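You operate a simulated robot arm through the tools that you are given. There is no shell and no other tool. Be economical: measure what you need, move in short steps, check, and stop when the job is done.

You run a simulated two-armed robot. Do the job below in one go: nothing can be reset, and whatever is moved stays where it is left.

Task
Take the green-capped valve and put it on the pale board. Put the foam sleeve on the space between the two crates away on the top of the grey platform. Pick up the cordless driver with one hand, pass it to the other hand and put it on the top of the trestle table. Put the brass plug from the top of the trestle table on the free end of the press bench. Take the red-taped pipe on the top of the trestle table and put it away on the free end of the press bench. Take the grey plastic pipe and leave it on the floor of the jaw tray. Take the copper ring on the top of the trestle table and put it away on the free end of the press bench. Lift the boiler flap open. Do these in any order. Set down upright: green-capped valve, grey plastic pipe.

It is judged by the outcome, as a careful person would: the job done as asked, and still so three seconds after it is handed in. It fails if anything else is knocked over, pushed out of place, dropped, spilled or broken.

Robot
Two 7-joint arms with two-finger parallel grippers on one trunk, on a base that drives. Base frame: it is fixed to the floor where the robot stands at the start and does not move with it; the origin is under the middle of the robot, x ahead of it, y to its left, z up. Lengths are in m, angles in degrees, forces in N, time in s.
The left shoulder is at the start at [0.061, 0.101, 1.009], the right one opposite. With the tool pointing down near the work surface each hand reaches from about 0.1 to 0.46 m from the robot's upright axis, wherever it stands, measured 20 degrees to its own side. Places, roughly: boiler flap [0.7, 1.8, 1.2]; brass plug (3x3x4 cm) [-1.1, -0.9, 0.8]; copper ring (4x4x2 cm) [-1, -0.6, 0.8]; cordless driver [-0.75, -2.25, 1]; floor of the jaw tray (25x13 cm) [-3.64, -2.14, 0.9]; foam sleeve [0.75, -1.25, 1]; free end of the press bench [-2.4, -2.4, 0.9]; green-capped valve [0.5, 0.25, 0.75]; grey plastic pipe (3x3x6 cm) [-1.2, -0.5, 0.8]; pale board (26x20x2 cm) [0.8, -0.9, 0.5]; red-taped pipe (3x3x7 cm) [-1, -0.9, 0.8]; top of the grey platform [-2.4, 1.1, 0.5]; top of the trestle table [-0.8, -0.7, 0.8]. Payload 2.4 kg a hand.
Tool frame (each hand has its own): the origin (TCP) lies between the finger pads and is the grasp point; the fingertips stand 0.024 m ahead of it; z points along the fingers, y is the line along which they close. The gripper opens to 0.068 m. The fingers are 0.017 m wide and 0.01 m thick; the gripper's body (0.04 by 0.07 m) begins 0.041 m behind the TCP.
Orientation is that of the tool frame in the base frame, as a unit quaternion [w, x, y, z]. With the fingers straight down and closing along the base's y, the tool's x points along the base's -x, its y along +y and its z along -z.

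Tools
- The arms move only by the tool nudge_tool. It takes "left_series", "right_series" or both (then of equal length, played together; a hand with none holds still); each is text: rows parted by semicolons, each of 7 numbers parted by spaces: the shift along the tool's x, y, z in units of 20 mm (1.0 is 20 mm), then the turn, a rotation vector about the tool's x, y, z in units of 6 degrees (1.0 is 6 degrees), then the opening in per cent of the stroke, from 0 (shut) to 100 (fully open). In form: x y z ax ay az grip; .... A call has 1 to 8 rows; each row shifts and turns the commanded pose from where the row before left it, along the tool's axes as they then stand. A call with a number of a shift or a turn outside -1 to 1 is refused whole. Rows are played at 5 a second. More than 0.05 m and 8.6 degrees between two rows, or a gripper value outside its range, and nothing of the call is played. Where a pose cannot be reached the arm comes as near as it can. A force on the tool above 40 N (or 10 N above the force at the start of the call, whichever is more), or a blocked arm, ends the call early, and 0.2 s more pass. Each finger travels about 0.072 m/s and halts on what it meets, pressing with about 21 N; the grip force reading is that of the motor and also rises with nothing between the fingers. The clock runs only during rows and for 0.2 s after the last one: add rows that do not move to give the fingers time. The reply holds the time, the measured pose of the TCP, the force on the tool along the base axes, the opening and the grip force, in the units named above and with some noise, with the torque about the TCP (base axes, N m) and any sound that the robot's microphone picked up.
- Cameras (640 x 400 px; columns grow to the right, rows downward): "scene" is now at [0.1438, 0.042, 1.1665]; the picture's right is [0.48, -0.88, 0.00], its down [-0.51, -0.28, -0.81] and it looks along [0.71, 0.39, -0.58] (base axes); focal length 231 px, centre (320, 200). "left" rides on the left gripper at [0.084, -0.011, -0.075] in its tool frame; the picture's right is [0.13, 0.99, 0.00], its down [-0.60, 0.08, -0.79] and it looks along [-0.79, 0.10, 0.61] (tool axes); focal length 251 px, centre (320, 200). "right" rides on the right gripper at [0.084, 0.011, -0.075] in its tool frame; the picture's right is [-0.13, 0.99, 0.00], its down [-0.60, -0.08, -0.79] and it looks along [-0.79, -0.10, 0.61] (tool axes); focal length 251 px, centre (320, 200). There is no depth. A picture from a camera that has moved, and an enlarged one, comes with that camera's place and axes in the base frame and with its lens.
- capture(camera): a new picture of that camera. It takes no simulated time.
- slide_trunk(by): slides the trunk up (or, below 0, down) by that many m; the arms and the scene camera ride with it, the base frame stays. It gives what a move gives, with no picture.
- base_move(legs): drives the robot by 1 to 6 legs, each [ahead, left, turn to the left] in m, m and degrees, along the robot's own axes; the way and the turn of a leg run together, so that a leg with both is an arc; at most 1.5 m and 180 degrees a leg. The arms and the cameras ride along, it lands a little off, and it stops where it bumps. It gives what a move gives.
- head_to(pan, tilt): turns the head with the scene camera to pan (to the left, within 86 degrees either way) and tilt (down, from -29 to 69), counted from straight ahead of the robot. It gives what a move gives.
- zoom(camera, box): a new picture of the part [left, top, right, bottom] of that camera's present view, enlarged. It takes no simulated time.
- job_done(): hands the job in; it is judged then, once.

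Go step by step. Nothing tells you exact positions but the pictures and the camera data: compare them with the known pose of the tool, close in by small moves and look again before you grip or let go. The budget is 483 turns and 230 pictures, counting those below and the enlarged ones. Unless the task says otherwise, let go and move clear before handing in.

The tools are called after "Call:" by a JSON object that holds its "name" and its "arguments". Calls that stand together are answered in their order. nudge_tool: Moves the arms, as the interface text tells. Its arguments: {"type":"object","properties":{"left_series":{"type":"string"},"right_series":{"type":"string"}},"required":[]} The other tools are called the same way: slide_trunk (by) slides the trunk up or down; base_move (legs) drives the base; head_to (pan, tilt) turns the head that bears the scene camera; capture (camera) takes a picture; zoom (camera, box) takes an enlarged picture of a part of a camera's view; job_done () hands the job in.

At the start:

```text
time_s: 0.0
left_tcp_pos: [0.2289, 0.2722, 0.9317]
left_tcp_rot: [0.0, -0.001, 1.0, -0.001]
left_force: [-0.8, 0.1, 0.7]
left_torque: [-0.01, 0.01, -0.02]
left_gripper_width: 0.068
left_grasp_force: 0.1
right_tcp_pos: [0.3756, -0.0164, 1.0401]
right_tcp_rot: [0.001, 0.0, 1.0, 0.0]
right_force: [0.1, -0.7, -0.9]
right_torque: [0.0, 0.01, -0.01]
right_gripper_width: 0.0679
right_grasp_force: 0.0
trunk travel left (down, up): [-0.225, 0.624]
robot x, y, heading: [-0.0003, -0.0061, -0.0]
head pan, tilt: [28.7, 35.7]
```

scene: 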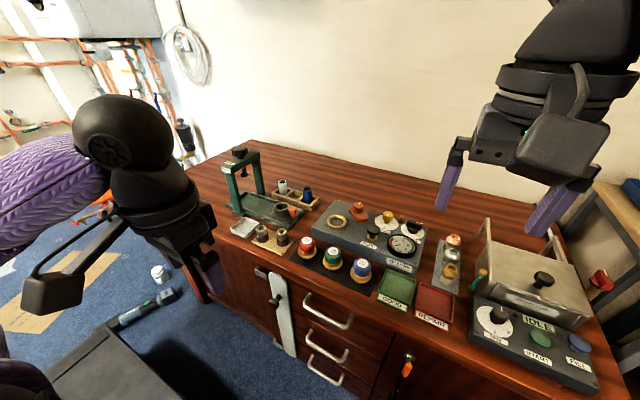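
right: 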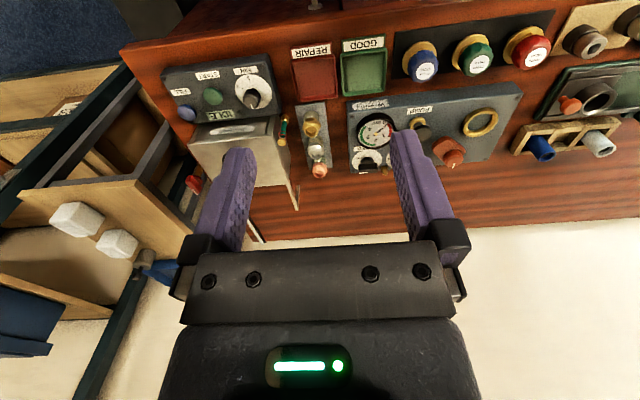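
left: 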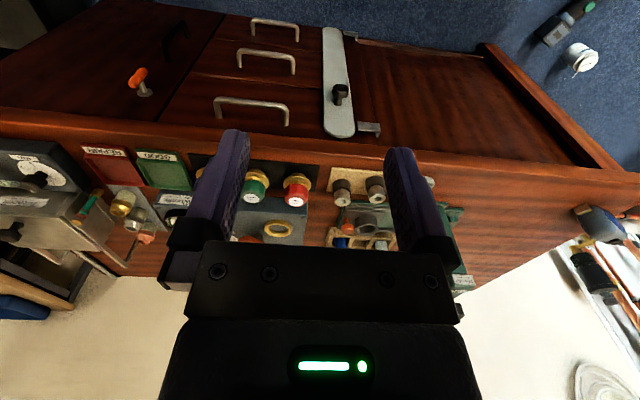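

I see the workbench ahead with red, green and blue capped valves in a holder. I'll look at the valves closely and look around for the rest.

Call:
{"name": "zoom", "arguments": {"camera": "scene", "box": [260, 200, 420, 300]}}

Call:
{"name": "head_to", "arguments": {"pan": -50, "tilt": 35}}

Call:
{"name": "capture", "arguments": {"camera": "scene"}}

```text
4.00 times, centred on (340, 250) of scene
camera zoom: at [0.1438, 0.042, 1.1665], right [0.48, -0.88, 0.0], down [-0.51, -0.28, -0.81], along [0.71, 0.39, -0.58], focal length 925 px, centre (240, 0)
```

zoom: 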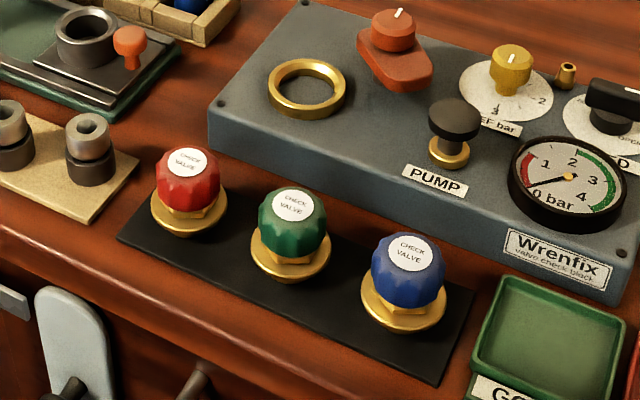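

```text
time_s: 1.5
left_tcp_pos: [0.2292, 0.2713, 0.9316]
left_tcp_rot: [0.0, 0.0, 1.0, 0.0]
left_force: [-0.1, -0.2, 0.3]
left_torque: [0.01, 0.01, 0.05]
left_gripper_width: 0.068
left_grasp_force: 0.0
right_tcp_pos: [0.3754, -0.0153, 1.04]
right_tcp_rot: [-0.001, 0.0, 1.0, 0.0]
right_force: [0.0, -0.5, 1.6]
right_torque: [0.01, -0.03, 0.0]
right_gripper_width: 0.0679
right_grasp_force: 0.0
trunk travel left (down, up): [-0.225, 0.624]
robot x, y, heading: [0.0018, 0.0021, -0.0]
head pan, tilt: [-50.0, 35.0]
```

```text
225 pictures are left
camera scene: at [0.1236, -0.0676, 1.1676], right [-0.77, -0.64, 0.0], down [-0.37, 0.44, -0.82], along [0.53, -0.63, -0.57], focal length 231 px, centre (320, 200)
```

scene: 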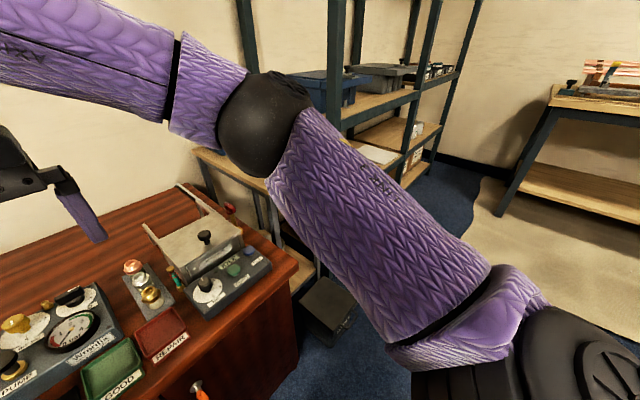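

The green-capped valve is at about [0.485, 0.19, 0.75] and the shelf rack is off to the right. I'll drive a little closer and shift the left hand toward the valve.

Call:
{"name": "base_move", "arguments": {"legs": [[0.1, 0, 0]]}}

Call:
{"name": "head_to", "arguments": {"pan": 20, "tilt": 50}}

Call:
{"name": "nudge_tool", "arguments": {"left_series": "-1 -1 0 0 0 0 80; -1 -1 0 0 0 0 80; -1 -1 0 0 0 0 80; -1 -1 0 0 0 0 80; -1 0 0 0 0 0 80; -1 0 0 0 0 0 80"}}

Call:
{"name": "capture", "arguments": {"camera": "scene"}}

Call:
{"name": "capture", "arguments": {"camera": "left"}}

```text
time_s: 2.7
left_tcp_pos: [0.3316, 0.2721, 0.9323]
left_tcp_rot: [-0.001, 0.001, 1.0, -0.001]
left_force: [0.7, -0.7, -0.2]
left_torque: [0.03, -0.01, -0.03]
left_gripper_width: 0.0678
left_grasp_force: 0.0
right_tcp_pos: [0.4766, -0.0167, 1.0395]
right_tcp_rot: [0.0, 0.001, 1.0, 0.0]
right_force: [-0.3, 0.2, 0.5]
right_torque: [-0.02, -0.03, 0.03]
right_gripper_width: 0.0681
right_grasp_force: 0.1
trunk travel left (down, up): [-0.225, 0.624]
robot x, y, heading: [0.0985, 0.0001, -0.1]
head pan, tilt: [-50.0, 35.0]
```

```text
time_s: 4.1
left_tcp_pos: [0.3316, 0.2706, 0.9321]
left_tcp_rot: [0.0, 0.0, 1.0, 0.0]
left_force: [0.4, 0.1, 0.2]
left_torque: [0.01, 0.02, 0.01]
left_gripper_width: 0.068
left_grasp_force: 0.0
right_tcp_pos: [0.4776, -0.0169, 1.0405]
right_tcp_rot: [0.0, 0.0, 1.0, 0.0]
right_force: [-0.1, 0.0, -0.8]
right_torque: [0.0, 0.0, 0.02]
right_gripper_width: 0.0678
right_grasp_force: 0.0
trunk travel left (down, up): [-0.225, 0.624]
robot x, y, heading: [0.1011, 0.0009, -0.2]
head pan, tilt: [20.0, 50.0]
```

```text
time_s: 5.5
left_tcp_pos: [0.4511, 0.1916, 0.9317]
left_tcp_rot: [0.0, 0.001, 1.0, 0.0]
left_force: [0.7, -0.6, 0.4]
left_torque: [0.0, 0.02, -0.01]
left_gripper_width: 0.0543
left_grasp_force: 0.0
right_tcp_pos: [0.4764, -0.017, 1.0394]
right_tcp_rot: [-0.001, 0.001, 1.0, 0.0]
right_force: [-0.8, 0.5, 1.4]
right_torque: [0.01, -0.01, -0.01]
right_gripper_width: 0.0679
right_grasp_force: 0.0
trunk travel left (down, up): [-0.225, 0.624]
robot x, y, heading: [0.1015, -0.0018, -0.2]
head pan, tilt: [20.0, 50.0]
```

```text
224 pictures are left
camera scene: at [0.2403, 0.0258, 1.1458], right [0.34, -0.94, 0.0], down [-0.72, -0.26, -0.64], along [0.6, 0.22, -0.77], focal length 231 px, centre (320, 200)
```

scene: 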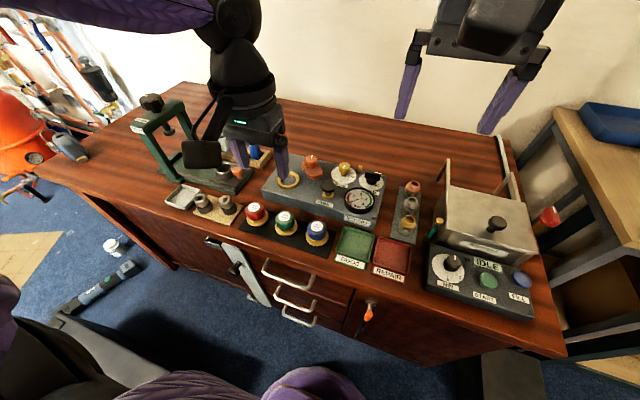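

```text
223 pictures are left
camera left: at [0.3676, 0.1798, 1.0069], right [-0.13, 0.99, 0.0], down [0.6, 0.08, 0.79], along [0.79, 0.1, -0.61], focal length 251 px, centre (320, 200)
```

left: 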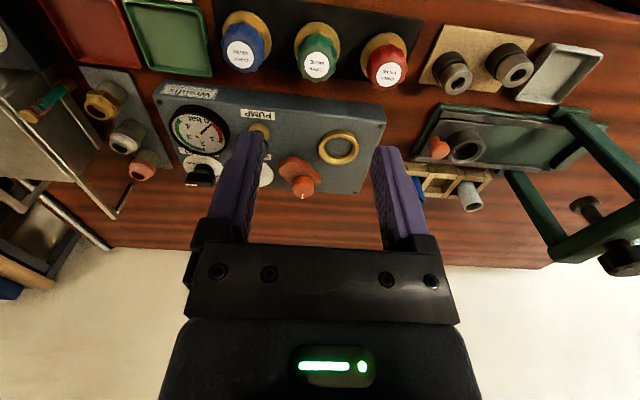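

The estimates agree on the valve cap top at about [0.477, 0.189, 0.76]. I'll lower the left hand over it and check again.

Call:
{"name": "nudge_tool", "arguments": {"left_series": "-0.7 -0.1 0 0 0 0 88; -0.6 0 0 0 0 0 88; 0 0 1 0 0 0 88; 0 0 1 0 0 0 88; 0 0 1 0 0 0 88; 0 0 1 0 0 0 88; 0 0 0 0 0 0 88"}}

Call:
{"name": "capture", "arguments": {"camera": "left"}}

Call:
{"name": "zoom", "arguments": {"camera": "scene", "box": [200, 150, 360, 250]}}

```text
time_s: 7.1
left_tcp_pos: [0.4755, 0.1901, 0.8531]
left_tcp_rot: [0.0, 0.001, 1.0, 0.0]
left_force: [-0.6, 0.2, -0.8]
left_torque: [0.0, 0.03, 0.0]
left_gripper_width: 0.0598
left_grasp_force: 0.1
right_tcp_pos: [0.4768, -0.0156, 1.0388]
right_tcp_rot: [0.0, 0.001, 1.0, 0.0]
right_force: [-0.6, -0.1, 1.0]
right_torque: [-0.01, -0.02, -0.02]
right_gripper_width: 0.0678
right_grasp_force: 0.1
trunk travel left (down, up): [-0.225, 0.624]
robot x, y, heading: [0.1021, 0.0011, 0.0]
head pan, tilt: [20.0, 50.0]
```

```text
222 pictures are left
camera left: at [0.3927, 0.1788, 0.9281], right [-0.13, 0.99, 0.0], down [0.6, 0.08, 0.79], along [0.79, 0.1, -0.61], focal length 251 px, centre (320, 200)
```

left: 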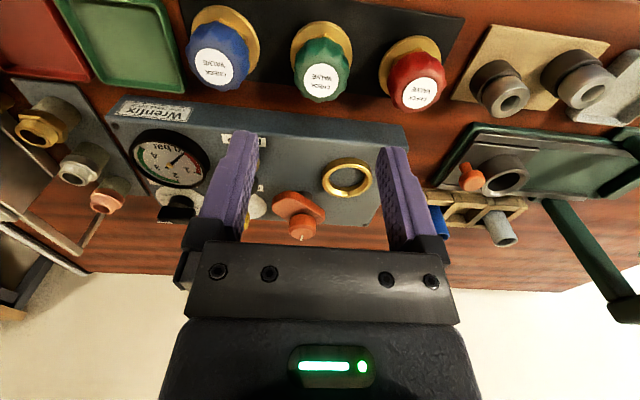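

```text
4.00 times, centred on (280, 200) of scene
camera zoom: at [0.2403, 0.0258, 1.1458], right [0.34, -0.94, 0.0], down [-0.72, -0.26, -0.64], along [0.6, 0.22, -0.77], focal length 925 px, centre (480, 200)
```

zoom: 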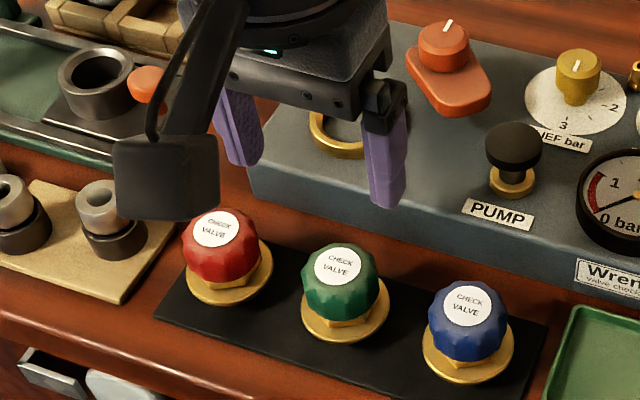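

Cap centre confirmed at [0.4755, 0.190], top z≈0.763. Now I'll descend to TCP z≈0.75 and close.

Call:
{"name": "nudge_tool", "arguments": {"left_series": "0 0 1 0 0 0 88; 0 0 1 0 0 0 88; 0 0 1 0 0 0 88; 0 0 1 0 0 0 88; 0 0 1 0 0 0 88; 0 0 0.15 0 0 0 88; 0 0 0 0 0 0 88"}}

Call:
{"name": "zoom", "arguments": {"camera": "scene", "box": [200, 150, 360, 250]}}

Call:
{"name": "capture", "arguments": {"camera": "left"}}

```text
time_s: 8.7
left_tcp_pos: [0.4772, 0.1898, 0.7487]
left_tcp_rot: [0.0, 0.001, 1.0, 0.0]
left_force: [0.1, -0.1, 0.5]
left_torque: [-0.01, 0.0, 0.01]
left_gripper_width: 0.0598
left_grasp_force: 0.3
right_tcp_pos: [0.4768, -0.0154, 1.0401]
right_tcp_rot: [0.0, 0.0, 1.0, 0.0]
right_force: [0.2, 0.4, -0.4]
right_torque: [-0.03, 0.0, 0.03]
right_gripper_width: 0.0678
right_grasp_force: 0.1
trunk travel left (down, up): [-0.225, 0.624]
robot x, y, heading: [0.1044, -0.0008, -0.3]
head pan, tilt: [20.0, 50.0]
```

```text
4.00 times, centred on (280, 200) of scene
camera zoom: at [0.2403, 0.0258, 1.1458], right [0.34, -0.94, 0.0], down [-0.72, -0.26, -0.64], along [0.6, 0.22, -0.77], focal length 925 px, centre (480, 200)
```

zoom: 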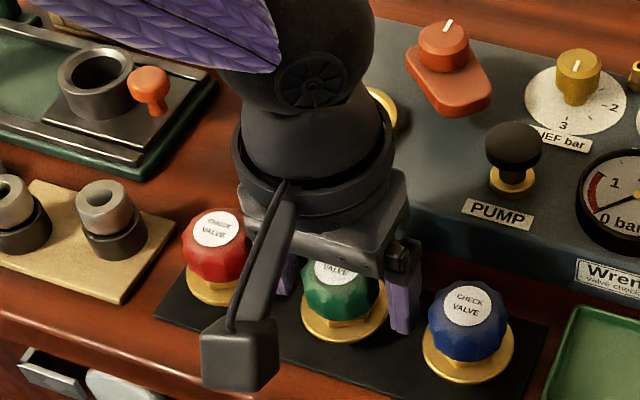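

```text
219 pictures are left
camera left: at [0.3935, 0.1779, 0.8233], right [-0.13, 0.99, 0.0], down [0.6, 0.08, 0.79], along [0.79, 0.1, -0.61], focal length 251 px, centre (320, 200)
```

left: 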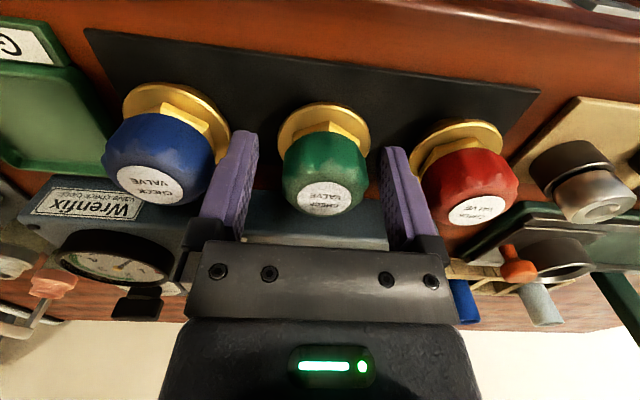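

The cap sits between the pads. Closing.

Call:
{"name": "nudge_tool", "arguments": {"left_series": "0 0 0 0 0 0 0; 0 0 0 0 0 0 0; 0 0 0 0 0 0 0; 0 0 0 0 0 0 0"}}

Call:
{"name": "nudge_tool", "arguments": {"left_series": "0 0 -1 0 0 0 0; 0 0 -1 0 0 0 0; 0 0 -1 0 0 0 0; 0 0 -1 0 0 0 0; 0 0 -1 0 0 0 0; 0 0 -1 0 0 0 0; 0 0 -1 0 0 0 0; 0 0 -1 0 0 0 0"}}

Call:
{"name": "capture", "arguments": {"camera": "left"}}

```text
time_s: 9.7
left_tcp_pos: [0.4765, 0.1889, 0.7484]
left_tcp_rot: [0.0, 0.001, 1.0, 0.0]
left_force: [0.6, 0.4, 0.3]
left_torque: [0.0, -0.01, 0.02]
left_gripper_width: 0.0391
left_grasp_force: 20.5
right_tcp_pos: [0.4768, -0.0165, 1.039]
right_tcp_rot: [0.0, 0.001, 1.0, 0.0]
right_force: [-0.2, 0.3, 0.3]
right_torque: [0.01, 0.01, -0.01]
right_gripper_width: 0.0679
right_grasp_force: 0.1
trunk travel left (down, up): [-0.225, 0.624]
robot x, y, heading: [0.0986, -0.0011, -0.4]
head pan, tilt: [20.0, 50.0]
```

```text
time_s: 11.5
left_tcp_pos: [0.4777, 0.1894, 0.9103]
left_tcp_rot: [-0.001, -0.001, 1.0, 0.001]
left_force: [-0.1, -0.4, -1.2]
left_torque: [0.0, -0.01, 0.0]
left_gripper_width: 0.0389
left_grasp_force: 21.1
right_tcp_pos: [0.4768, -0.0164, 1.039]
right_tcp_rot: [0.0, 0.0, 1.0, 0.0]
right_force: [0.1, 0.1, 0.0]
right_torque: [-0.05, -0.04, -0.02]
right_gripper_width: 0.0682
right_grasp_force: 0.0
trunk travel left (down, up): [-0.225, 0.624]
robot x, y, heading: [0.1001, 0.0015, -0.1]
head pan, tilt: [20.0, 50.0]
```

```text
218 pictures are left
camera left: at [0.3941, 0.1782, 0.9834], right [-0.13, 0.99, 0.0], down [0.6, 0.08, 0.79], along [0.79, 0.1, -0.61], focal length 251 px, centre (320, 200)
```

left: 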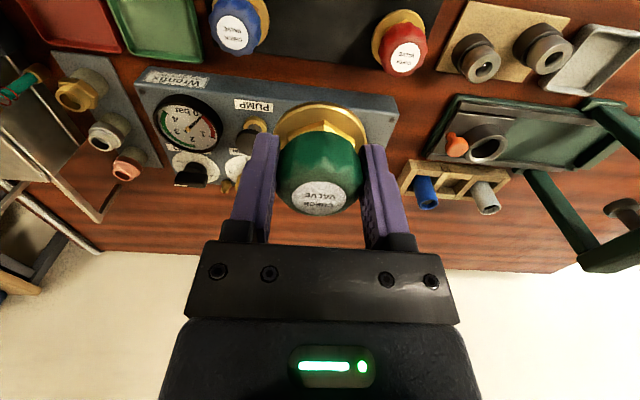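

Valve is held. Backing away from the bench and looking to the right side for the rack.

Call:
{"name": "base_move", "arguments": {"legs": [[-0.25, 0, 0]]}}

Call:
{"name": "head_to", "arguments": {"pan": -80, "tilt": 40}}

Call:
{"name": "capture", "arguments": {"camera": "scene"}}

```text
time_s: 13.3
left_tcp_pos: [0.2268, 0.1892, 0.9099]
left_tcp_rot: [-0.001, 0.002, 1.0, 0.0]
left_force: [-0.7, 0.5, -0.8]
left_torque: [-0.01, 0.0, -0.01]
left_gripper_width: 0.0391
left_grasp_force: 21.0
right_tcp_pos: [0.2261, -0.0161, 1.0398]
right_tcp_rot: [0.0, 0.002, 1.0, 0.0]
right_force: [0.1, 0.1, 0.0]
right_torque: [0.02, -0.02, -0.02]
right_gripper_width: 0.0681
right_grasp_force: 0.1
trunk travel left (down, up): [-0.225, 0.624]
robot x, y, heading: [-0.1515, -0.0015, -0.4]
head pan, tilt: [20.0, 50.0]
```

```text
time_s: 15.1
left_tcp_pos: [0.2267, 0.1891, 0.9087]
left_tcp_rot: [0.0, 0.002, 1.0, 0.0]
left_force: [-0.1, 0.5, -1.0]
left_torque: [0.02, -0.04, -0.01]
left_gripper_width: 0.0392
left_grasp_force: 21.2
right_tcp_pos: [0.2249, -0.016, 1.0386]
right_tcp_rot: [0.0, 0.002, 1.0, 0.0]
right_force: [-1.3, 0.6, -0.4]
right_torque: [-0.03, 0.01, 0.01]
right_gripper_width: 0.068
right_grasp_force: 0.1
trunk travel left (down, up): [-0.225, 0.624]
robot x, y, heading: [-0.1537, -0.0019, -0.4]
head pan, tilt: [-80.0, 40.0]
```

```text
217 pictures are left
camera scene: at [-0.0689, -0.0836, 1.16], right [-0.99, -0.17, 0.0], down [-0.11, 0.63, -0.77], along [0.13, -0.75, -0.64], focal length 231 px, centre (320, 200)
```

scene: 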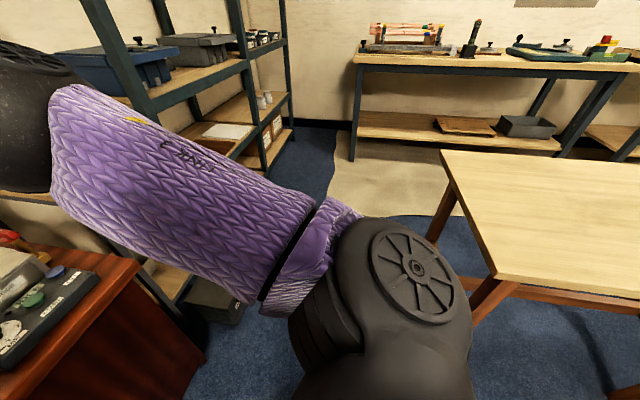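

The trestle's near edge is around x≈-0.33 and the rack is ahead-right. I'll slide sideways along the corridor towards the rack.

Call:
{"name": "base_move", "arguments": {"legs": [[0.15, -0.4, 0], [0, -0.4, 0]]}}

Call:
{"name": "head_to", "arguments": {"pan": 0, "tilt": 35}}

Call:
{"name": "capture", "arguments": {"camera": "scene"}}

```text
time_s: 19.8
left_tcp_pos: [0.3715, -0.602, 0.9074]
left_tcp_rot: [0.0, 0.003, 1.0, 0.0]
left_force: [-0.6, -0.2, -2.5]
left_torque: [-0.01, 0.01, 0.0]
left_gripper_width: 0.039
left_grasp_force: 20.9
right_tcp_pos: [0.3712, -0.808, 1.0399]
right_tcp_rot: [0.0, 0.001, 1.0, 0.001]
right_force: [-0.1, 1.0, 0.7]
right_torque: [0.0, -0.06, 0.01]
right_gripper_width: 0.0683
right_grasp_force: 0.2
trunk travel left (down, up): [-0.225, 0.624]
robot x, y, heading: [-0.0047, -0.7929, 0.1]
head pan, tilt: [-80.0, 40.0]
```

```text
time_s: 21.3
left_tcp_pos: [0.3718, -0.6023, 0.9087]
left_tcp_rot: [0.0, 0.002, 1.0, 0.0]
left_force: [0.4, -0.6, -0.8]
left_torque: [-0.01, 0.05, 0.0]
left_gripper_width: 0.0388
left_grasp_force: 21.3
right_tcp_pos: [0.3711, -0.808, 1.04]
right_tcp_rot: [0.0, 0.003, 1.0, 0.0]
right_force: [0.5, -0.2, -0.2]
right_torque: [0.0, 0.03, 0.02]
right_gripper_width: 0.0681
right_grasp_force: 0.1
trunk travel left (down, up): [-0.225, 0.624]
robot x, y, heading: [-0.0032, -0.7893, -0.5]
head pan, tilt: [0.0, 35.0]
```

```text
216 pictures are left
camera scene: at [0.1498, -0.7917, 1.1675], right [0.0, -1.0, 0.0], down [-0.57, 0.0, -0.82], along [0.82, 0.0, -0.57], focal length 231 px, centre (320, 200)
```

scene: 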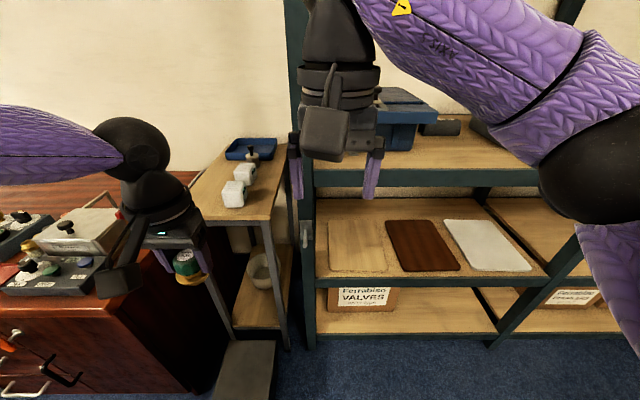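

The pale board is the left one at about [0.79, -0.94] on the middle shelf, with the upper shelf's underside near z≈0.87. I'll retract the right hand, lower the trunk and look again.

Call:
{"name": "nudge_tool", "arguments": {"right_series": "1 -1 0 0 0 0 100; 1 -1 0 0 0 0 100; 1 -1 0 0 0 0 100; 1 -1 0 0 0 0 100; 1 -1 0 0 0 0 100; 1 -1 0 0 0 0 100; 1 -1 0 0 0 0 100; 1 -1 0 0 0 0 100"}}

Call:
{"name": "base_move", "arguments": {"legs": [[0, -0.26, 0]]}}

Call:
{"name": "slide_trunk", "arguments": {"by": -0.22}}

Call:
{"name": "head_to", "arguments": {"pan": 10, "tilt": 30}}

Call:
{"name": "capture", "arguments": {"camera": "scene"}}

```text
time_s: 23.1
left_tcp_pos: [0.3705, -0.6021, 0.909]
left_tcp_rot: [0.0, 0.002, 1.0, 0.0]
left_force: [0.2, 0.1, -1.0]
left_torque: [-0.02, 0.03, -0.02]
left_gripper_width: 0.0388
left_grasp_force: 21.2
right_tcp_pos: [0.2098, -0.9685, 1.0407]
right_tcp_rot: [0.0, 0.002, 1.0, -0.001]
right_force: [0.1, 0.0, 0.3]
right_torque: [-0.01, 0.02, 0.02]
right_gripper_width: 0.068
right_grasp_force: 0.0
trunk travel left (down, up): [-0.225, 0.624]
robot x, y, heading: [-0.0077, -0.7906, -0.0]
head pan, tilt: [0.0, 35.0]
```

```text
time_s: 24.9
left_tcp_pos: [0.3708, -0.8606, 0.9079]
left_tcp_rot: [0.0, 0.001, 1.0, 0.0]
left_force: [-0.3, -0.2, -0.9]
left_torque: [0.0, -0.01, 0.02]
left_gripper_width: 0.0392
left_grasp_force: 21.0
right_tcp_pos: [0.211, -1.2266, 1.0387]
right_tcp_rot: [0.0, 0.002, 1.0, 0.0]
right_force: [0.3, -0.2, -0.4]
right_torque: [0.02, 0.01, 0.0]
right_gripper_width: 0.0679
right_grasp_force: 0.0
trunk travel left (down, up): [-0.225, 0.624]
robot x, y, heading: [-0.0076, -1.0469, 0.1]
head pan, tilt: [0.0, 35.0]
```

```text
time_s: 27.3
left_tcp_pos: [0.3717, -0.8598, 0.6874]
left_tcp_rot: [0.0, 0.0, 1.0, 0.0]
left_force: [0.0, -0.6, -0.6]
left_torque: [0.01, 0.02, -0.01]
left_gripper_width: 0.039
left_grasp_force: 20.9
right_tcp_pos: [0.21, -1.2265, 0.8192]
right_tcp_rot: [0.0, 0.002, 1.0, -0.001]
right_force: [-0.1, 0.0, 0.2]
right_torque: [-0.01, 0.0, 0.0]
right_gripper_width: 0.0677
right_grasp_force: 0.1
trunk travel left (down, up): [-0.005, 0.844]
robot x, y, heading: [-0.0079, -1.0478, -0.2]
head pan, tilt: [0.0, 35.0]
```

```text
time_s: 28.0
left_tcp_pos: [0.371, -0.8597, 0.6888]
left_tcp_rot: [0.0, 0.002, 1.0, 0.0]
left_force: [0.1, -0.9, -1.6]
left_torque: [-0.02, 0.03, 0.01]
left_gripper_width: 0.0388
left_grasp_force: 21.3
right_tcp_pos: [0.2102, -1.227, 0.8191]
right_tcp_rot: [0.001, 0.002, 1.0, 0.0]
right_force: [0.2, -0.5, 0.2]
right_torque: [0.01, 0.04, 0.01]
right_gripper_width: 0.068
right_grasp_force: 0.1
trunk travel left (down, up): [-0.005, 0.844]
robot x, y, heading: [-0.0046, -1.0511, -0.4]
head pan, tilt: [10.0, 30.0]
```

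```text
215 pictures are left
camera scene: at [0.2212, -1.0349, 0.9476], right [0.17, -0.99, 0.0], down [-0.49, -0.09, -0.87], along [0.85, 0.15, -0.5], focal length 231 px, centre (320, 200)
```

scene: 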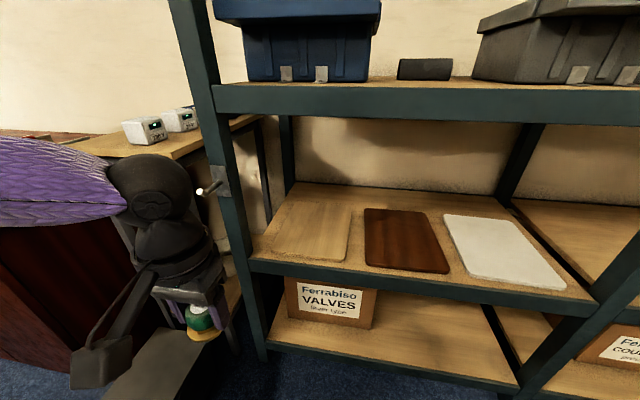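

The left forearm comes in from the left and would hit the rack post, so the right arm suits the board better. I'll stage the valve on the upper shelf's open gap, then regrasp with the right hand. Raising the trunk and looking at the gap.

Call:
{"name": "slide_trunk", "arguments": {"by": 0.36}}

Call:
{"name": "base_move", "arguments": {"legs": [[0, -0.28, 0]]}}

Call:
{"name": "head_to", "arguments": {"pan": 0, "tilt": 30}}

Call:
{"name": "capture", "arguments": {"camera": "scene"}}

Call:
{"name": "capture", "arguments": {"camera": "right"}}

```text
time_s: 31.5
left_tcp_pos: [0.3707, -0.8592, 1.0491]
left_tcp_rot: [0.0, 0.001, 1.0, 0.0]
left_force: [-0.3, 0.1, -1.7]
left_torque: [-0.01, 0.0, -0.01]
left_gripper_width: 0.0391
left_grasp_force: 21.3
right_tcp_pos: [0.2107, -1.2269, 1.1796]
right_tcp_rot: [0.0, 0.001, 1.0, 0.001]
right_force: [-0.5, -0.5, 0.0]
right_torque: [0.03, -0.01, -0.03]
right_gripper_width: 0.068
right_grasp_force: 0.0
trunk travel left (down, up): [-0.365, 0.485]
robot x, y, heading: [-0.003, -1.0538, -0.2]
head pan, tilt: [10.0, 30.0]
```

```text
time_s: 33.5
left_tcp_pos: [0.3701, -1.1458, 1.0483]
left_tcp_rot: [0.0, 0.003, 1.0, 0.0]
left_force: [-0.6, 0.0, -1.0]
left_torque: [-0.02, 0.01, 0.01]
left_gripper_width: 0.0392
left_grasp_force: 21.0
right_tcp_pos: [0.2092, -1.5118, 1.181]
right_tcp_rot: [0.0, 0.003, 1.0, 0.001]
right_force: [0.5, -0.3, 0.0]
right_torque: [0.01, -0.04, -0.02]
right_gripper_width: 0.068
right_grasp_force: 0.1
trunk travel left (down, up): [-0.365, 0.485]
robot x, y, heading: [-0.0068, -1.3369, -0.3]
head pan, tilt: [10.0, 30.0]
```

```text
time_s: 34.2
left_tcp_pos: [0.3698, -1.1464, 1.0478]
left_tcp_rot: [0.0, 0.002, 1.0, -0.001]
left_force: [0.5, -0.4, -1.3]
left_torque: [0.0, 0.01, -0.01]
left_gripper_width: 0.0389
left_grasp_force: 21.0
right_tcp_pos: [0.2093, -1.5106, 1.1799]
right_tcp_rot: [0.0, 0.002, 1.0, 0.0]
right_force: [-0.4, 0.4, 0.0]
right_torque: [0.04, -0.04, 0.02]
right_gripper_width: 0.0677
right_grasp_force: 0.1
trunk travel left (down, up): [-0.365, 0.485]
robot x, y, heading: [-0.0048, -1.3335, -0.4]
head pan, tilt: [0.0, 30.0]
```

```text
214 pictures are left
camera scene: at [0.1211, -1.335, 1.3171], right [-0.01, -1.0, 0.0], down [-0.5, 0.0, -0.87], along [0.87, 0.0, -0.5], focal length 231 px, centre (320, 200)
```

scene: 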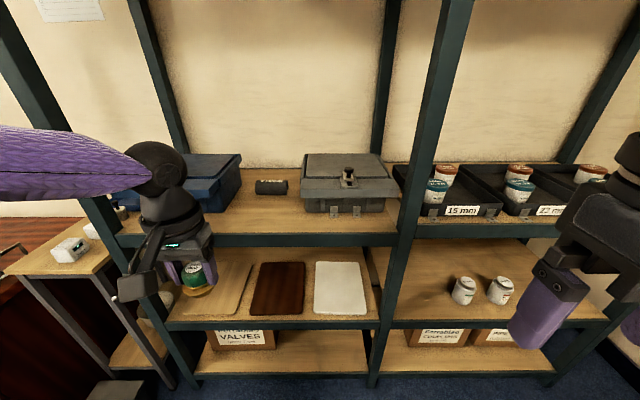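

```text
213 pictures are left
camera right: at [0.1247, -1.5005, 1.2551], right [0.13, 0.99, 0.0], down [0.6, -0.08, 0.79], along [0.79, -0.11, -0.61], focal length 251 px, centre (320, 200)
```

right: 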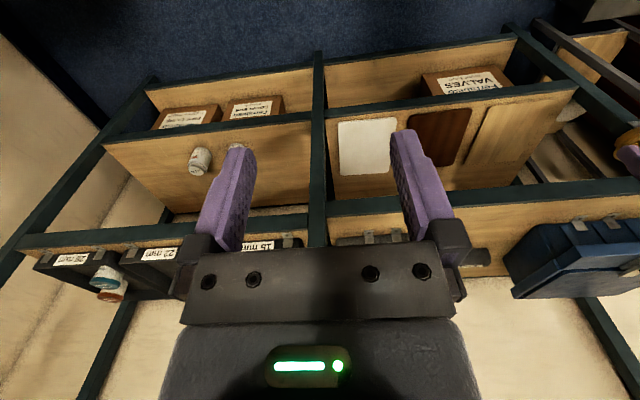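

The gap on the upper shelf spans y≈-0.97 to -1.28, with the sleeve at about [0.92,-1.145,0.92]. Before driving in I'll check where my left elbow is relative to the post.

Call:
{"name": "head_to", "arguments": {"pan": 70, "tilt": 20}}

Call:
{"name": "capture", "arguments": {"camera": "scene"}}

```text
time_s: 35.6
left_tcp_pos: [0.3707, -1.1458, 1.0485]
left_tcp_rot: [0.0, 0.002, 1.0, 0.0]
left_force: [-0.2, 0.4, -1.7]
left_torque: [-0.03, -0.01, 0.03]
left_gripper_width: 0.0391
left_grasp_force: 21.0
right_tcp_pos: [0.2083, -1.5117, 1.1797]
right_tcp_rot: [0.0, 0.004, 1.0, 0.0]
right_force: [1.3, 0.0, 0.0]
right_torque: [-0.01, 0.01, -0.01]
right_gripper_width: 0.0682
right_grasp_force: 0.0
trunk travel left (down, up): [-0.365, 0.485]
robot x, y, heading: [-0.0058, -1.3357, -0.5]
head pan, tilt: [70.0, 20.0]
```

```text
212 pictures are left
camera scene: at [0.0631, -1.2472, 1.3332], right [0.94, -0.35, 0.0], down [-0.12, -0.32, -0.94], along [0.33, 0.88, -0.34], focal length 231 px, centre (320, 200)
```

scene: 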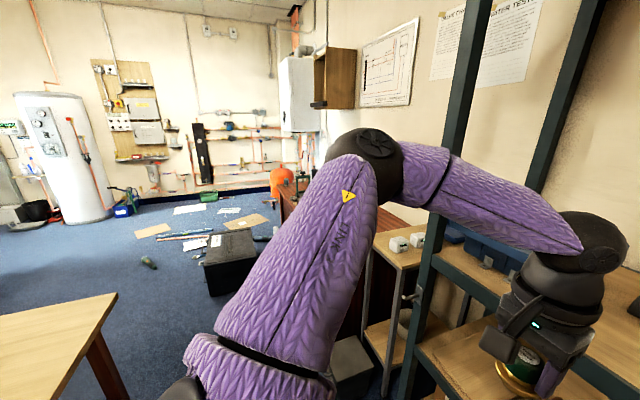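

The left elbow sits about [0.24, 0.38] relative to the robot, which should clear the post, so the left hand can enter the middle shelf directly. Lowering and aligning with the board.

Call:
{"name": "base_move", "arguments": {"legs": [[0, 0.24, 0]]}}

Call:
{"name": "slide_trunk", "arguments": {"by": -0.36}}

Call:
{"name": "nudge_tool", "arguments": {"left_series": "0 0 1 0 0 0 0; 0 0 1 0 0 0 0; 0 0 1 0 0 0 0; 0 0 1 0 0 0 0; 0 0 0.4 0 0 0 0"}}

Call:
{"name": "base_move", "arguments": {"legs": [[0.15, 0, 0]]}}

Call:
{"name": "head_to", "arguments": {"pan": 30, "tilt": 30}}

Call:
{"name": "capture", "arguments": {"camera": "scene"}}

Call:
{"name": "capture", "arguments": {"camera": "left"}}

```text
time_s: 37.4
left_tcp_pos: [0.3702, -0.9032, 1.0491]
left_tcp_rot: [0.0, 0.001, 1.0, 0.0]
left_force: [-0.8, -0.6, -1.8]
left_torque: [-0.02, -0.01, 0.0]
left_gripper_width: 0.039
left_grasp_force: 20.9
right_tcp_pos: [0.2101, -1.27, 1.1792]
right_tcp_rot: [0.0, 0.001, 1.0, 0.0]
right_force: [-1.1, 0.3, -0.5]
right_torque: [0.0, -0.01, -0.03]
right_gripper_width: 0.0681
right_grasp_force: 0.0
trunk travel left (down, up): [-0.365, 0.485]
robot x, y, heading: [-0.0061, -1.0913, -0.2]
head pan, tilt: [70.0, 20.0]
```

```text
time_s: 40.9
left_tcp_pos: [0.3698, -0.9031, 0.6883]
left_tcp_rot: [0.001, 0.0, 1.0, 0.0]
left_force: [-0.3, 0.1, -1.4]
left_torque: [-0.01, 0.01, 0.02]
left_gripper_width: 0.039
left_grasp_force: 21.0
right_tcp_pos: [0.2106, -1.2702, 0.8202]
right_tcp_rot: [0.0, 0.0, 1.0, 0.0]
right_force: [0.0, 0.0, 1.2]
right_torque: [0.04, 0.03, 0.0]
right_gripper_width: 0.0681
right_grasp_force: 0.1
trunk travel left (down, up): [-0.005, 0.844]
robot x, y, heading: [-0.0068, -1.0936, -0.0]
head pan, tilt: [70.0, 20.0]
```

```text
time_s: 42.1
left_tcp_pos: [0.3689, -0.9032, 0.6003]
left_tcp_rot: [0.0, 0.0, 1.0, 0.0]
left_force: [0.0, -0.8, -1.4]
left_torque: [-0.02, 0.0, 0.01]
left_gripper_width: 0.0389
left_grasp_force: 21.0
right_tcp_pos: [0.2104, -1.2694, 0.8202]
right_tcp_rot: [-0.001, 0.001, 1.0, 0.001]
right_force: [0.3, 1.1, 0.6]
right_torque: [0.01, -0.03, -0.01]
right_gripper_width: 0.0679
right_grasp_force: 0.1
trunk travel left (down, up): [-0.005, 0.844]
robot x, y, heading: [-0.0074, -1.0921, -0.3]
head pan, tilt: [70.0, 20.0]
```

```text
time_s: 43.5
left_tcp_pos: [0.5169, -0.9012, 0.6011]
left_tcp_rot: [0.0, -0.001, 1.0, 0.0]
left_force: [0.6, 0.1, -2.1]
left_torque: [-0.01, -0.02, 0.01]
left_gripper_width: 0.0391
left_grasp_force: 21.6
right_tcp_pos: [0.3591, -1.2692, 0.8206]
right_tcp_rot: [0.0, -0.001, 1.0, 0.0]
right_force: [0.6, 0.3, -1.0]
right_torque: [0.01, -0.04, 0.0]
right_gripper_width: 0.068
right_grasp_force: 0.0
trunk travel left (down, up): [-0.005, 0.844]
robot x, y, heading: [0.139, -1.0945, 0.0]
head pan, tilt: [70.0, 20.0]
```

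```text
time_s: 44.5
left_tcp_pos: [0.517, -0.903, 0.6021]
left_tcp_rot: [-0.001, -0.001, 1.0, 0.0]
left_force: [-0.4, 0.1, -0.5]
left_torque: [0.0, 0.02, 0.01]
left_gripper_width: 0.039
left_grasp_force: 21.2
right_tcp_pos: [0.3603, -1.2701, 0.8196]
right_tcp_rot: [0.0, -0.001, 1.0, 0.0]
right_force: [-0.1, -0.7, 0.4]
right_torque: [0.03, -0.04, 0.01]
right_gripper_width: 0.0678
right_grasp_force: 0.1
trunk travel left (down, up): [-0.005, 0.844]
robot x, y, heading: [0.1416, -1.0959, 0.4]
head pan, tilt: [30.0, 30.0]
```

```text
211 pictures are left
camera scene: at [0.3584, -1.0481, 0.9477], right [0.5, -0.86, 0.0], down [-0.43, -0.25, -0.87], along [0.75, 0.43, -0.5], focal length 231 px, centre (320, 200)
```

scene: 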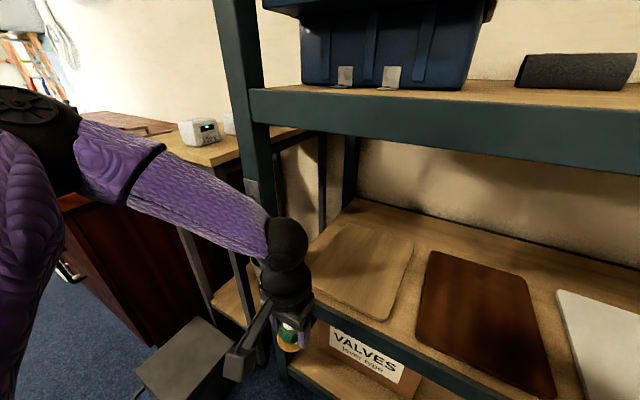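

```text
210 pictures are left
camera left: at [0.4334, -0.9139, 0.6753], right [-0.13, 0.99, 0.0], down [0.6, 0.08, 0.79], along [0.79, 0.1, -0.61], focal length 251 px, centre (320, 200)
```

left: 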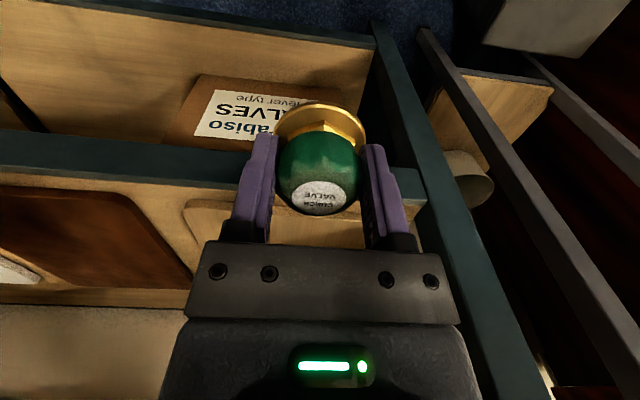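

The board spans x≈0.66–0.92, y≈-1.02…-0.83 at z≈0.52. To keep the elbow off the post I'll shift the base right and swing the hand left, then enter.

Call:
{"name": "base_move", "arguments": {"legs": [[0, -0.11, 0]]}}

Call:
{"name": "nudge_tool", "arguments": {"left_series": "0 1 0 0 0 0 0; 0 1 0 0 0 0 0; 0 1 0 0 0 0 0; 0 1 0 0 0 0 0"}}

Call:
{"name": "base_move", "arguments": {"legs": [[0.1, 0, 0]]}}

Call:
{"name": "capture", "arguments": {"camera": "scene"}}

Call:
{"name": "capture", "arguments": {"camera": "left"}}

```text
time_s: 45.7
left_tcp_pos: [0.516, -1.0135, 0.6008]
left_tcp_rot: [0.0, -0.003, 1.0, 0.001]
left_force: [0.6, -0.6, -1.9]
left_torque: [-0.07, -0.01, 0.0]
left_gripper_width: 0.039
left_grasp_force: 20.8
right_tcp_pos: [0.3592, -1.3805, 0.8196]
right_tcp_rot: [0.0, -0.002, 1.0, 0.0]
right_force: [0.1, 0.2, -0.3]
right_torque: [-0.03, 0.01, -0.03]
right_gripper_width: 0.0682
right_grasp_force: 0.1
trunk travel left (down, up): [-0.005, 0.844]
robot x, y, heading: [0.1385, -1.2065, -0.1]
head pan, tilt: [30.0, 30.0]
```

```text
time_s: 46.7
left_tcp_pos: [0.5151, -0.9335, 0.6002]
left_tcp_rot: [0.0, 0.0, 1.0, 0.0]
left_force: [0.0, 0.8, -1.3]
left_torque: [0.01, 0.0, 0.01]
left_gripper_width: 0.0392
left_grasp_force: 21.1
right_tcp_pos: [0.3595, -1.3815, 0.8203]
right_tcp_rot: [0.0, -0.002, 1.0, 0.0]
right_force: [-0.4, 0.4, -0.1]
right_torque: [0.02, 0.01, -0.03]
right_gripper_width: 0.0682
right_grasp_force: 0.0
trunk travel left (down, up): [-0.005, 0.844]
robot x, y, heading: [0.1393, -1.2036, 0.1]
head pan, tilt: [30.0, 30.0]
```

```text
time_s: 47.9
left_tcp_pos: [0.6163, -0.9333, 0.5989]
left_tcp_rot: [0.0, -0.001, 1.0, 0.001]
left_force: [0.4, 0.6, -1.0]
left_torque: [-0.01, 0.03, 0.02]
left_gripper_width: 0.0392
left_grasp_force: 21.3
right_tcp_pos: [0.4588, -1.3806, 0.8206]
right_tcp_rot: [-0.001, -0.001, 1.0, 0.0]
right_force: [-0.2, 0.2, 0.5]
right_torque: [-0.01, -0.03, 0.02]
right_gripper_width: 0.068
right_grasp_force: 0.1
trunk travel left (down, up): [-0.005, 0.844]
robot x, y, heading: [0.2423, -1.201, -0.1]
head pan, tilt: [30.0, 30.0]
```

```text
209 pictures are left
camera scene: at [0.4579, -1.1597, 0.9477], right [0.5, -0.86, 0.0], down [-0.43, -0.25, -0.87], along [0.75, 0.43, -0.5], focal length 231 px, centre (320, 200)
```

scene: 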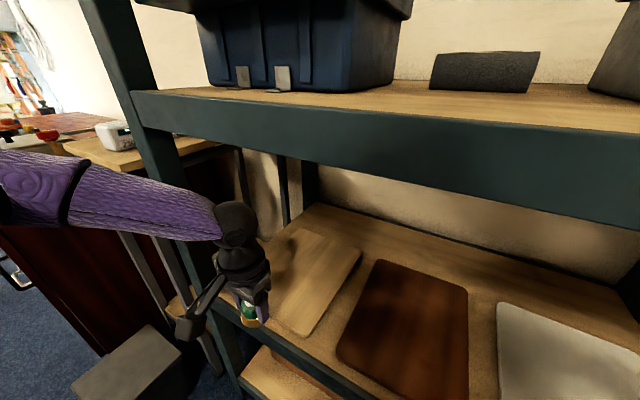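

```text
208 pictures are left
camera left: at [0.5317, -0.9455, 0.6745], right [-0.13, 0.99, 0.0], down [0.6, 0.08, 0.79], along [0.79, 0.1, -0.61], focal length 251 px, centre (320, 200)
```

left: 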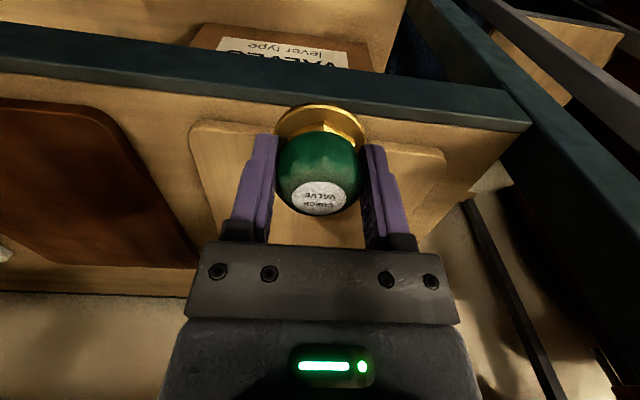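

Alignment is good. I'll lower slightly to stay clear of the upper beam, then go in.

Call:
{"name": "nudge_tool", "arguments": {"left_series": "0 0 0.8 0 0 0 0; 0 0 0.5 0 0 0 0; -1 0 0 0 0 0 0; -1 0 0 0 0 0 0"}}

Call:
{"name": "base_move", "arguments": {"legs": [[0.07, 0, 0]]}}

Call:
{"name": "capture", "arguments": {"camera": "scene"}}

Call:
{"name": "capture", "arguments": {"camera": "left"}}

```text
time_s: 48.9
left_tcp_pos: [0.6554, -0.9331, 0.5727]
left_tcp_rot: [0.0, -0.001, 1.0, 0.001]
left_force: [-0.7, 1.0, -1.2]
left_torque: [0.01, 0.05, 0.0]
left_gripper_width: 0.039
left_grasp_force: 20.9
right_tcp_pos: [0.4594, -1.3814, 0.819]
right_tcp_rot: [0.0, -0.001, 1.0, 0.0]
right_force: [-0.4, 0.6, -0.4]
right_torque: [-0.01, 0.0, 0.0]
right_gripper_width: 0.068
right_grasp_force: 0.0
trunk travel left (down, up): [-0.005, 0.844]
robot x, y, heading: [0.2397, -1.2046, 0.1]
head pan, tilt: [30.0, 30.0]
```

```text
time_s: 49.9
left_tcp_pos: [0.7254, -0.9338, 0.5726]
left_tcp_rot: [0.001, -0.001, 1.0, 0.0]
left_force: [0.8, -0.5, -1.0]
left_torque: [0.0, 0.01, 0.0]
left_gripper_width: 0.0392
left_grasp_force: 20.4
right_tcp_pos: [0.5293, -1.3811, 0.8191]
right_tcp_rot: [0.0, -0.001, 1.0, 0.0]
right_force: [-0.4, 0.3, 0.2]
right_torque: [-0.03, 0.02, -0.01]
right_gripper_width: 0.0684
right_grasp_force: 0.1
trunk travel left (down, up): [-0.005, 0.844]
robot x, y, heading: [0.314, -1.2074, 0.2]
head pan, tilt: [30.0, 30.0]
```

```text
207 pictures are left
camera scene: at [0.5293, -1.1597, 0.9477], right [0.5, -0.87, 0.0], down [-0.43, -0.25, -0.87], along [0.75, 0.43, -0.5], focal length 231 px, centre (320, 200)
```

scene: 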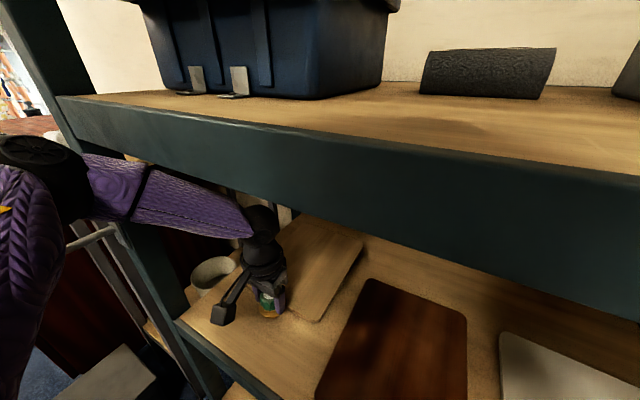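

```text
206 pictures are left
camera left: at [0.6432, -0.9461, 0.6474], right [-0.13, 0.99, 0.0], down [0.6, 0.08, 0.79], along [0.79, 0.1, -0.61], focal length 251 px, centre (320, 200)
```

left: 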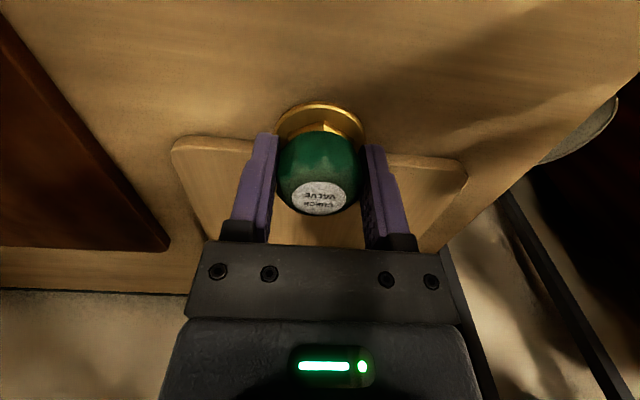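

The valve's flange sits lower than I estimated and it slid the board back by ~10 cm; I'll need to pull the board back later. First I'll back off, raise, and look.

Call:
{"name": "nudge_tool", "arguments": {"left_series": "1 0 0 0 0 0 0; 0.5 0 0 0 0 0 0; 0 0 -0.5 0 0 0 0; 0 0 -0.5 0 0 0 0"}}

Call:
{"name": "capture", "arguments": {"camera": "left"}}

Call:
{"name": "zoom", "arguments": {"camera": "scene", "box": [160, 180, 480, 380]}}

```text
time_s: 50.9
left_tcp_pos: [0.6959, -0.9338, 0.5919]
left_tcp_rot: [0.0, 0.0, 1.0, 0.0]
left_force: [-0.6, 0.5, -1.8]
left_torque: [0.02, 0.03, 0.04]
left_gripper_width: 0.039
left_grasp_force: 20.9
right_tcp_pos: [0.5303, -1.3817, 0.8193]
right_tcp_rot: [0.0, -0.001, 1.0, 0.0]
right_force: [-0.2, 0.0, 0.1]
right_torque: [0.01, 0.01, -0.01]
right_gripper_width: 0.0681
right_grasp_force: 0.1
trunk travel left (down, up): [-0.005, 0.844]
robot x, y, heading: [0.3133, -1.2032, -0.0]
head pan, tilt: [30.0, 30.0]
```

```text
205 pictures are left
camera left: at [0.6125, -0.9461, 0.6672], right [-0.13, 0.99, 0.0], down [0.6, 0.08, 0.79], along [0.79, 0.1, -0.61], focal length 251 px, centre (320, 200)
```

left: 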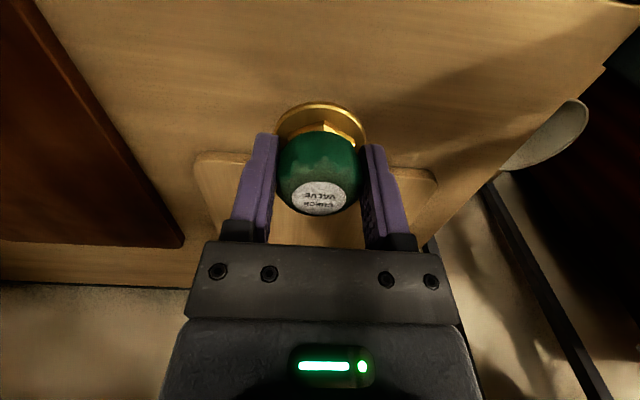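

```text
2.00 times, centred on (320, 280) of scene
camera zoom: at [0.5293, -1.1597, 0.9476], right [0.5, -0.87, 0.0], down [-0.43, -0.25, -0.87], along [0.75, 0.43, -0.5], focal length 463 px, centre (320, 40)
```

zoom: 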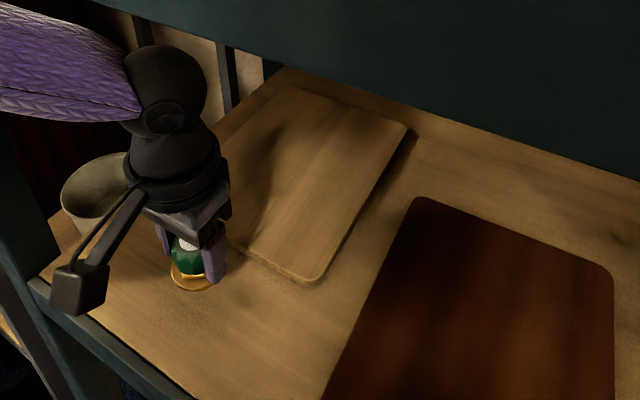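

I'll retract the right hand a little, raise the valve clear, and move in over the board.

Call:
{"name": "nudge_tool", "arguments": {"left_series": "0 0 -0.8 0 0 0 0; 0 0 0 0 0 0 0; 0 0 0 0 0 0 0; 0 0 0 0 0 0 0", "right_series": "1 0 0 0 0 0 100; 1 0 0 0 0 0 100; 1 0 0 0 0 0 100; 1 0 0 0 0 0 100"}}

Call:
{"name": "base_move", "arguments": {"legs": [[0.07, 0, 0]]}}

Call:
{"name": "nudge_tool", "arguments": {"left_series": "-1 0 0 0 0 0 0; -1 0 0 0 0 0 0"}}

Call:
{"name": "capture", "arguments": {"camera": "left"}}

Call:
{"name": "capture", "arguments": {"camera": "scene"}}

```text
time_s: 51.5
left_tcp_pos: [0.6958, -0.9348, 0.6083]
left_tcp_rot: [-0.001, -0.001, 1.0, 0.0]
left_force: [-0.2, 0.3, -0.7]
left_torque: [-0.01, 0.02, -0.03]
left_gripper_width: 0.039
left_grasp_force: 20.7
right_tcp_pos: [0.5027, -1.3807, 0.8204]
right_tcp_rot: [0.011, -0.003, 1.0, 0.001]
right_force: [34.6, 3.2, 8.9]
right_torque: [-0.43, 0.01, 1.55]
right_gripper_width: 0.065
right_grasp_force: 0.0
trunk travel left (down, up): [-0.005, 0.844]
robot x, y, heading: [0.3145, -1.2045, 0.4]
head pan, tilt: [30.0, 30.0]
stopped in row 2 (right hand): the force on the tool passed its limit at 139 N (the readings are from after the stop); the commanded pose is now the measured one
```

```text
time_s: 52.5
left_tcp_pos: [0.7467, -0.9368, 0.6102]
left_tcp_rot: [0.002, 0.006, 1.0, -0.001]
left_force: [0.1, 0.6, -2.4]
left_torque: [0.0, -0.04, 0.01]
left_gripper_width: 0.0392
left_grasp_force: 20.7
right_tcp_pos: [0.5466, -1.38, 0.823]
right_tcp_rot: [0.018, 0.008, 1.0, 0.004]
right_force: [10.0, 4.3, 0.5]
right_torque: [-0.07, 0.01, 0.37]
right_gripper_width: 0.0636
right_grasp_force: 0.1
trunk travel left (down, up): [-0.005, 0.844]
robot x, y, heading: [0.3638, -1.2028, -0.8]
head pan, tilt: [30.0, 30.0]
stopped in leg 1: the robot was blocked; the commanded pose is now the measured one
```

```text
time_s: 53.3
left_tcp_pos: [0.7677, -0.9198, 0.6107]
left_tcp_rot: [0.003, -0.012, 1.0, -0.002]
left_force: [-0.5, 0.4, -1.4]
left_torque: [0.0, 0.03, 0.02]
left_gripper_width: 0.0391
left_grasp_force: 21.1
right_tcp_pos: [0.5432, -1.3721, 0.8222]
right_tcp_rot: [0.018, -0.005, 1.0, 0.005]
right_force: [7.6, 4.2, -2.4]
right_torque: [0.11, -0.04, 0.3]
right_gripper_width: 0.0645
right_grasp_force: 0.0
trunk travel left (down, up): [-0.005, 0.844]
robot x, y, heading: [0.358, -1.1976, 1.0]
head pan, tilt: [30.0, 30.0]
stopped in row 2 (left hand): the arm was blocked; the commanded pose is now the measured one
```

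```text
203 pictures are left
camera left: at [0.6849, -0.9338, 0.685], right [-0.15, 0.99, -0.01], down [0.6, 0.1, 0.8], along [0.79, 0.12, -0.61], focal length 251 px, centre (320, 200)
```

left: 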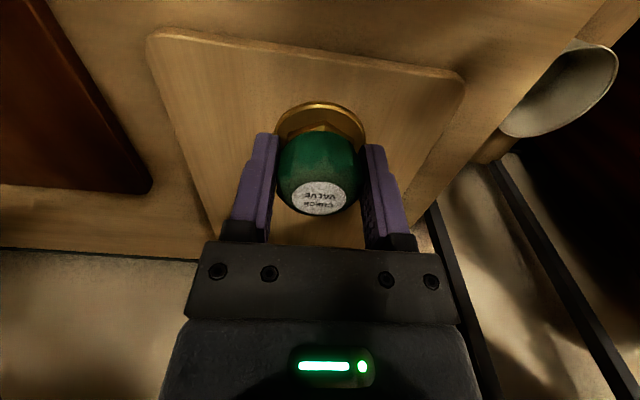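

```text
202 pictures are left
camera scene: at [0.5633, -1.1497, 0.9497], right [0.52, -0.86, 0.01], down [-0.42, -0.26, -0.87], along [0.75, 0.45, -0.49], focal length 231 px, centre (320, 200)
```

scene: 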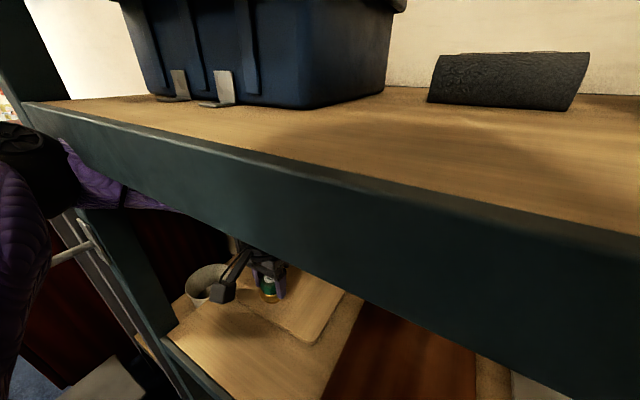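

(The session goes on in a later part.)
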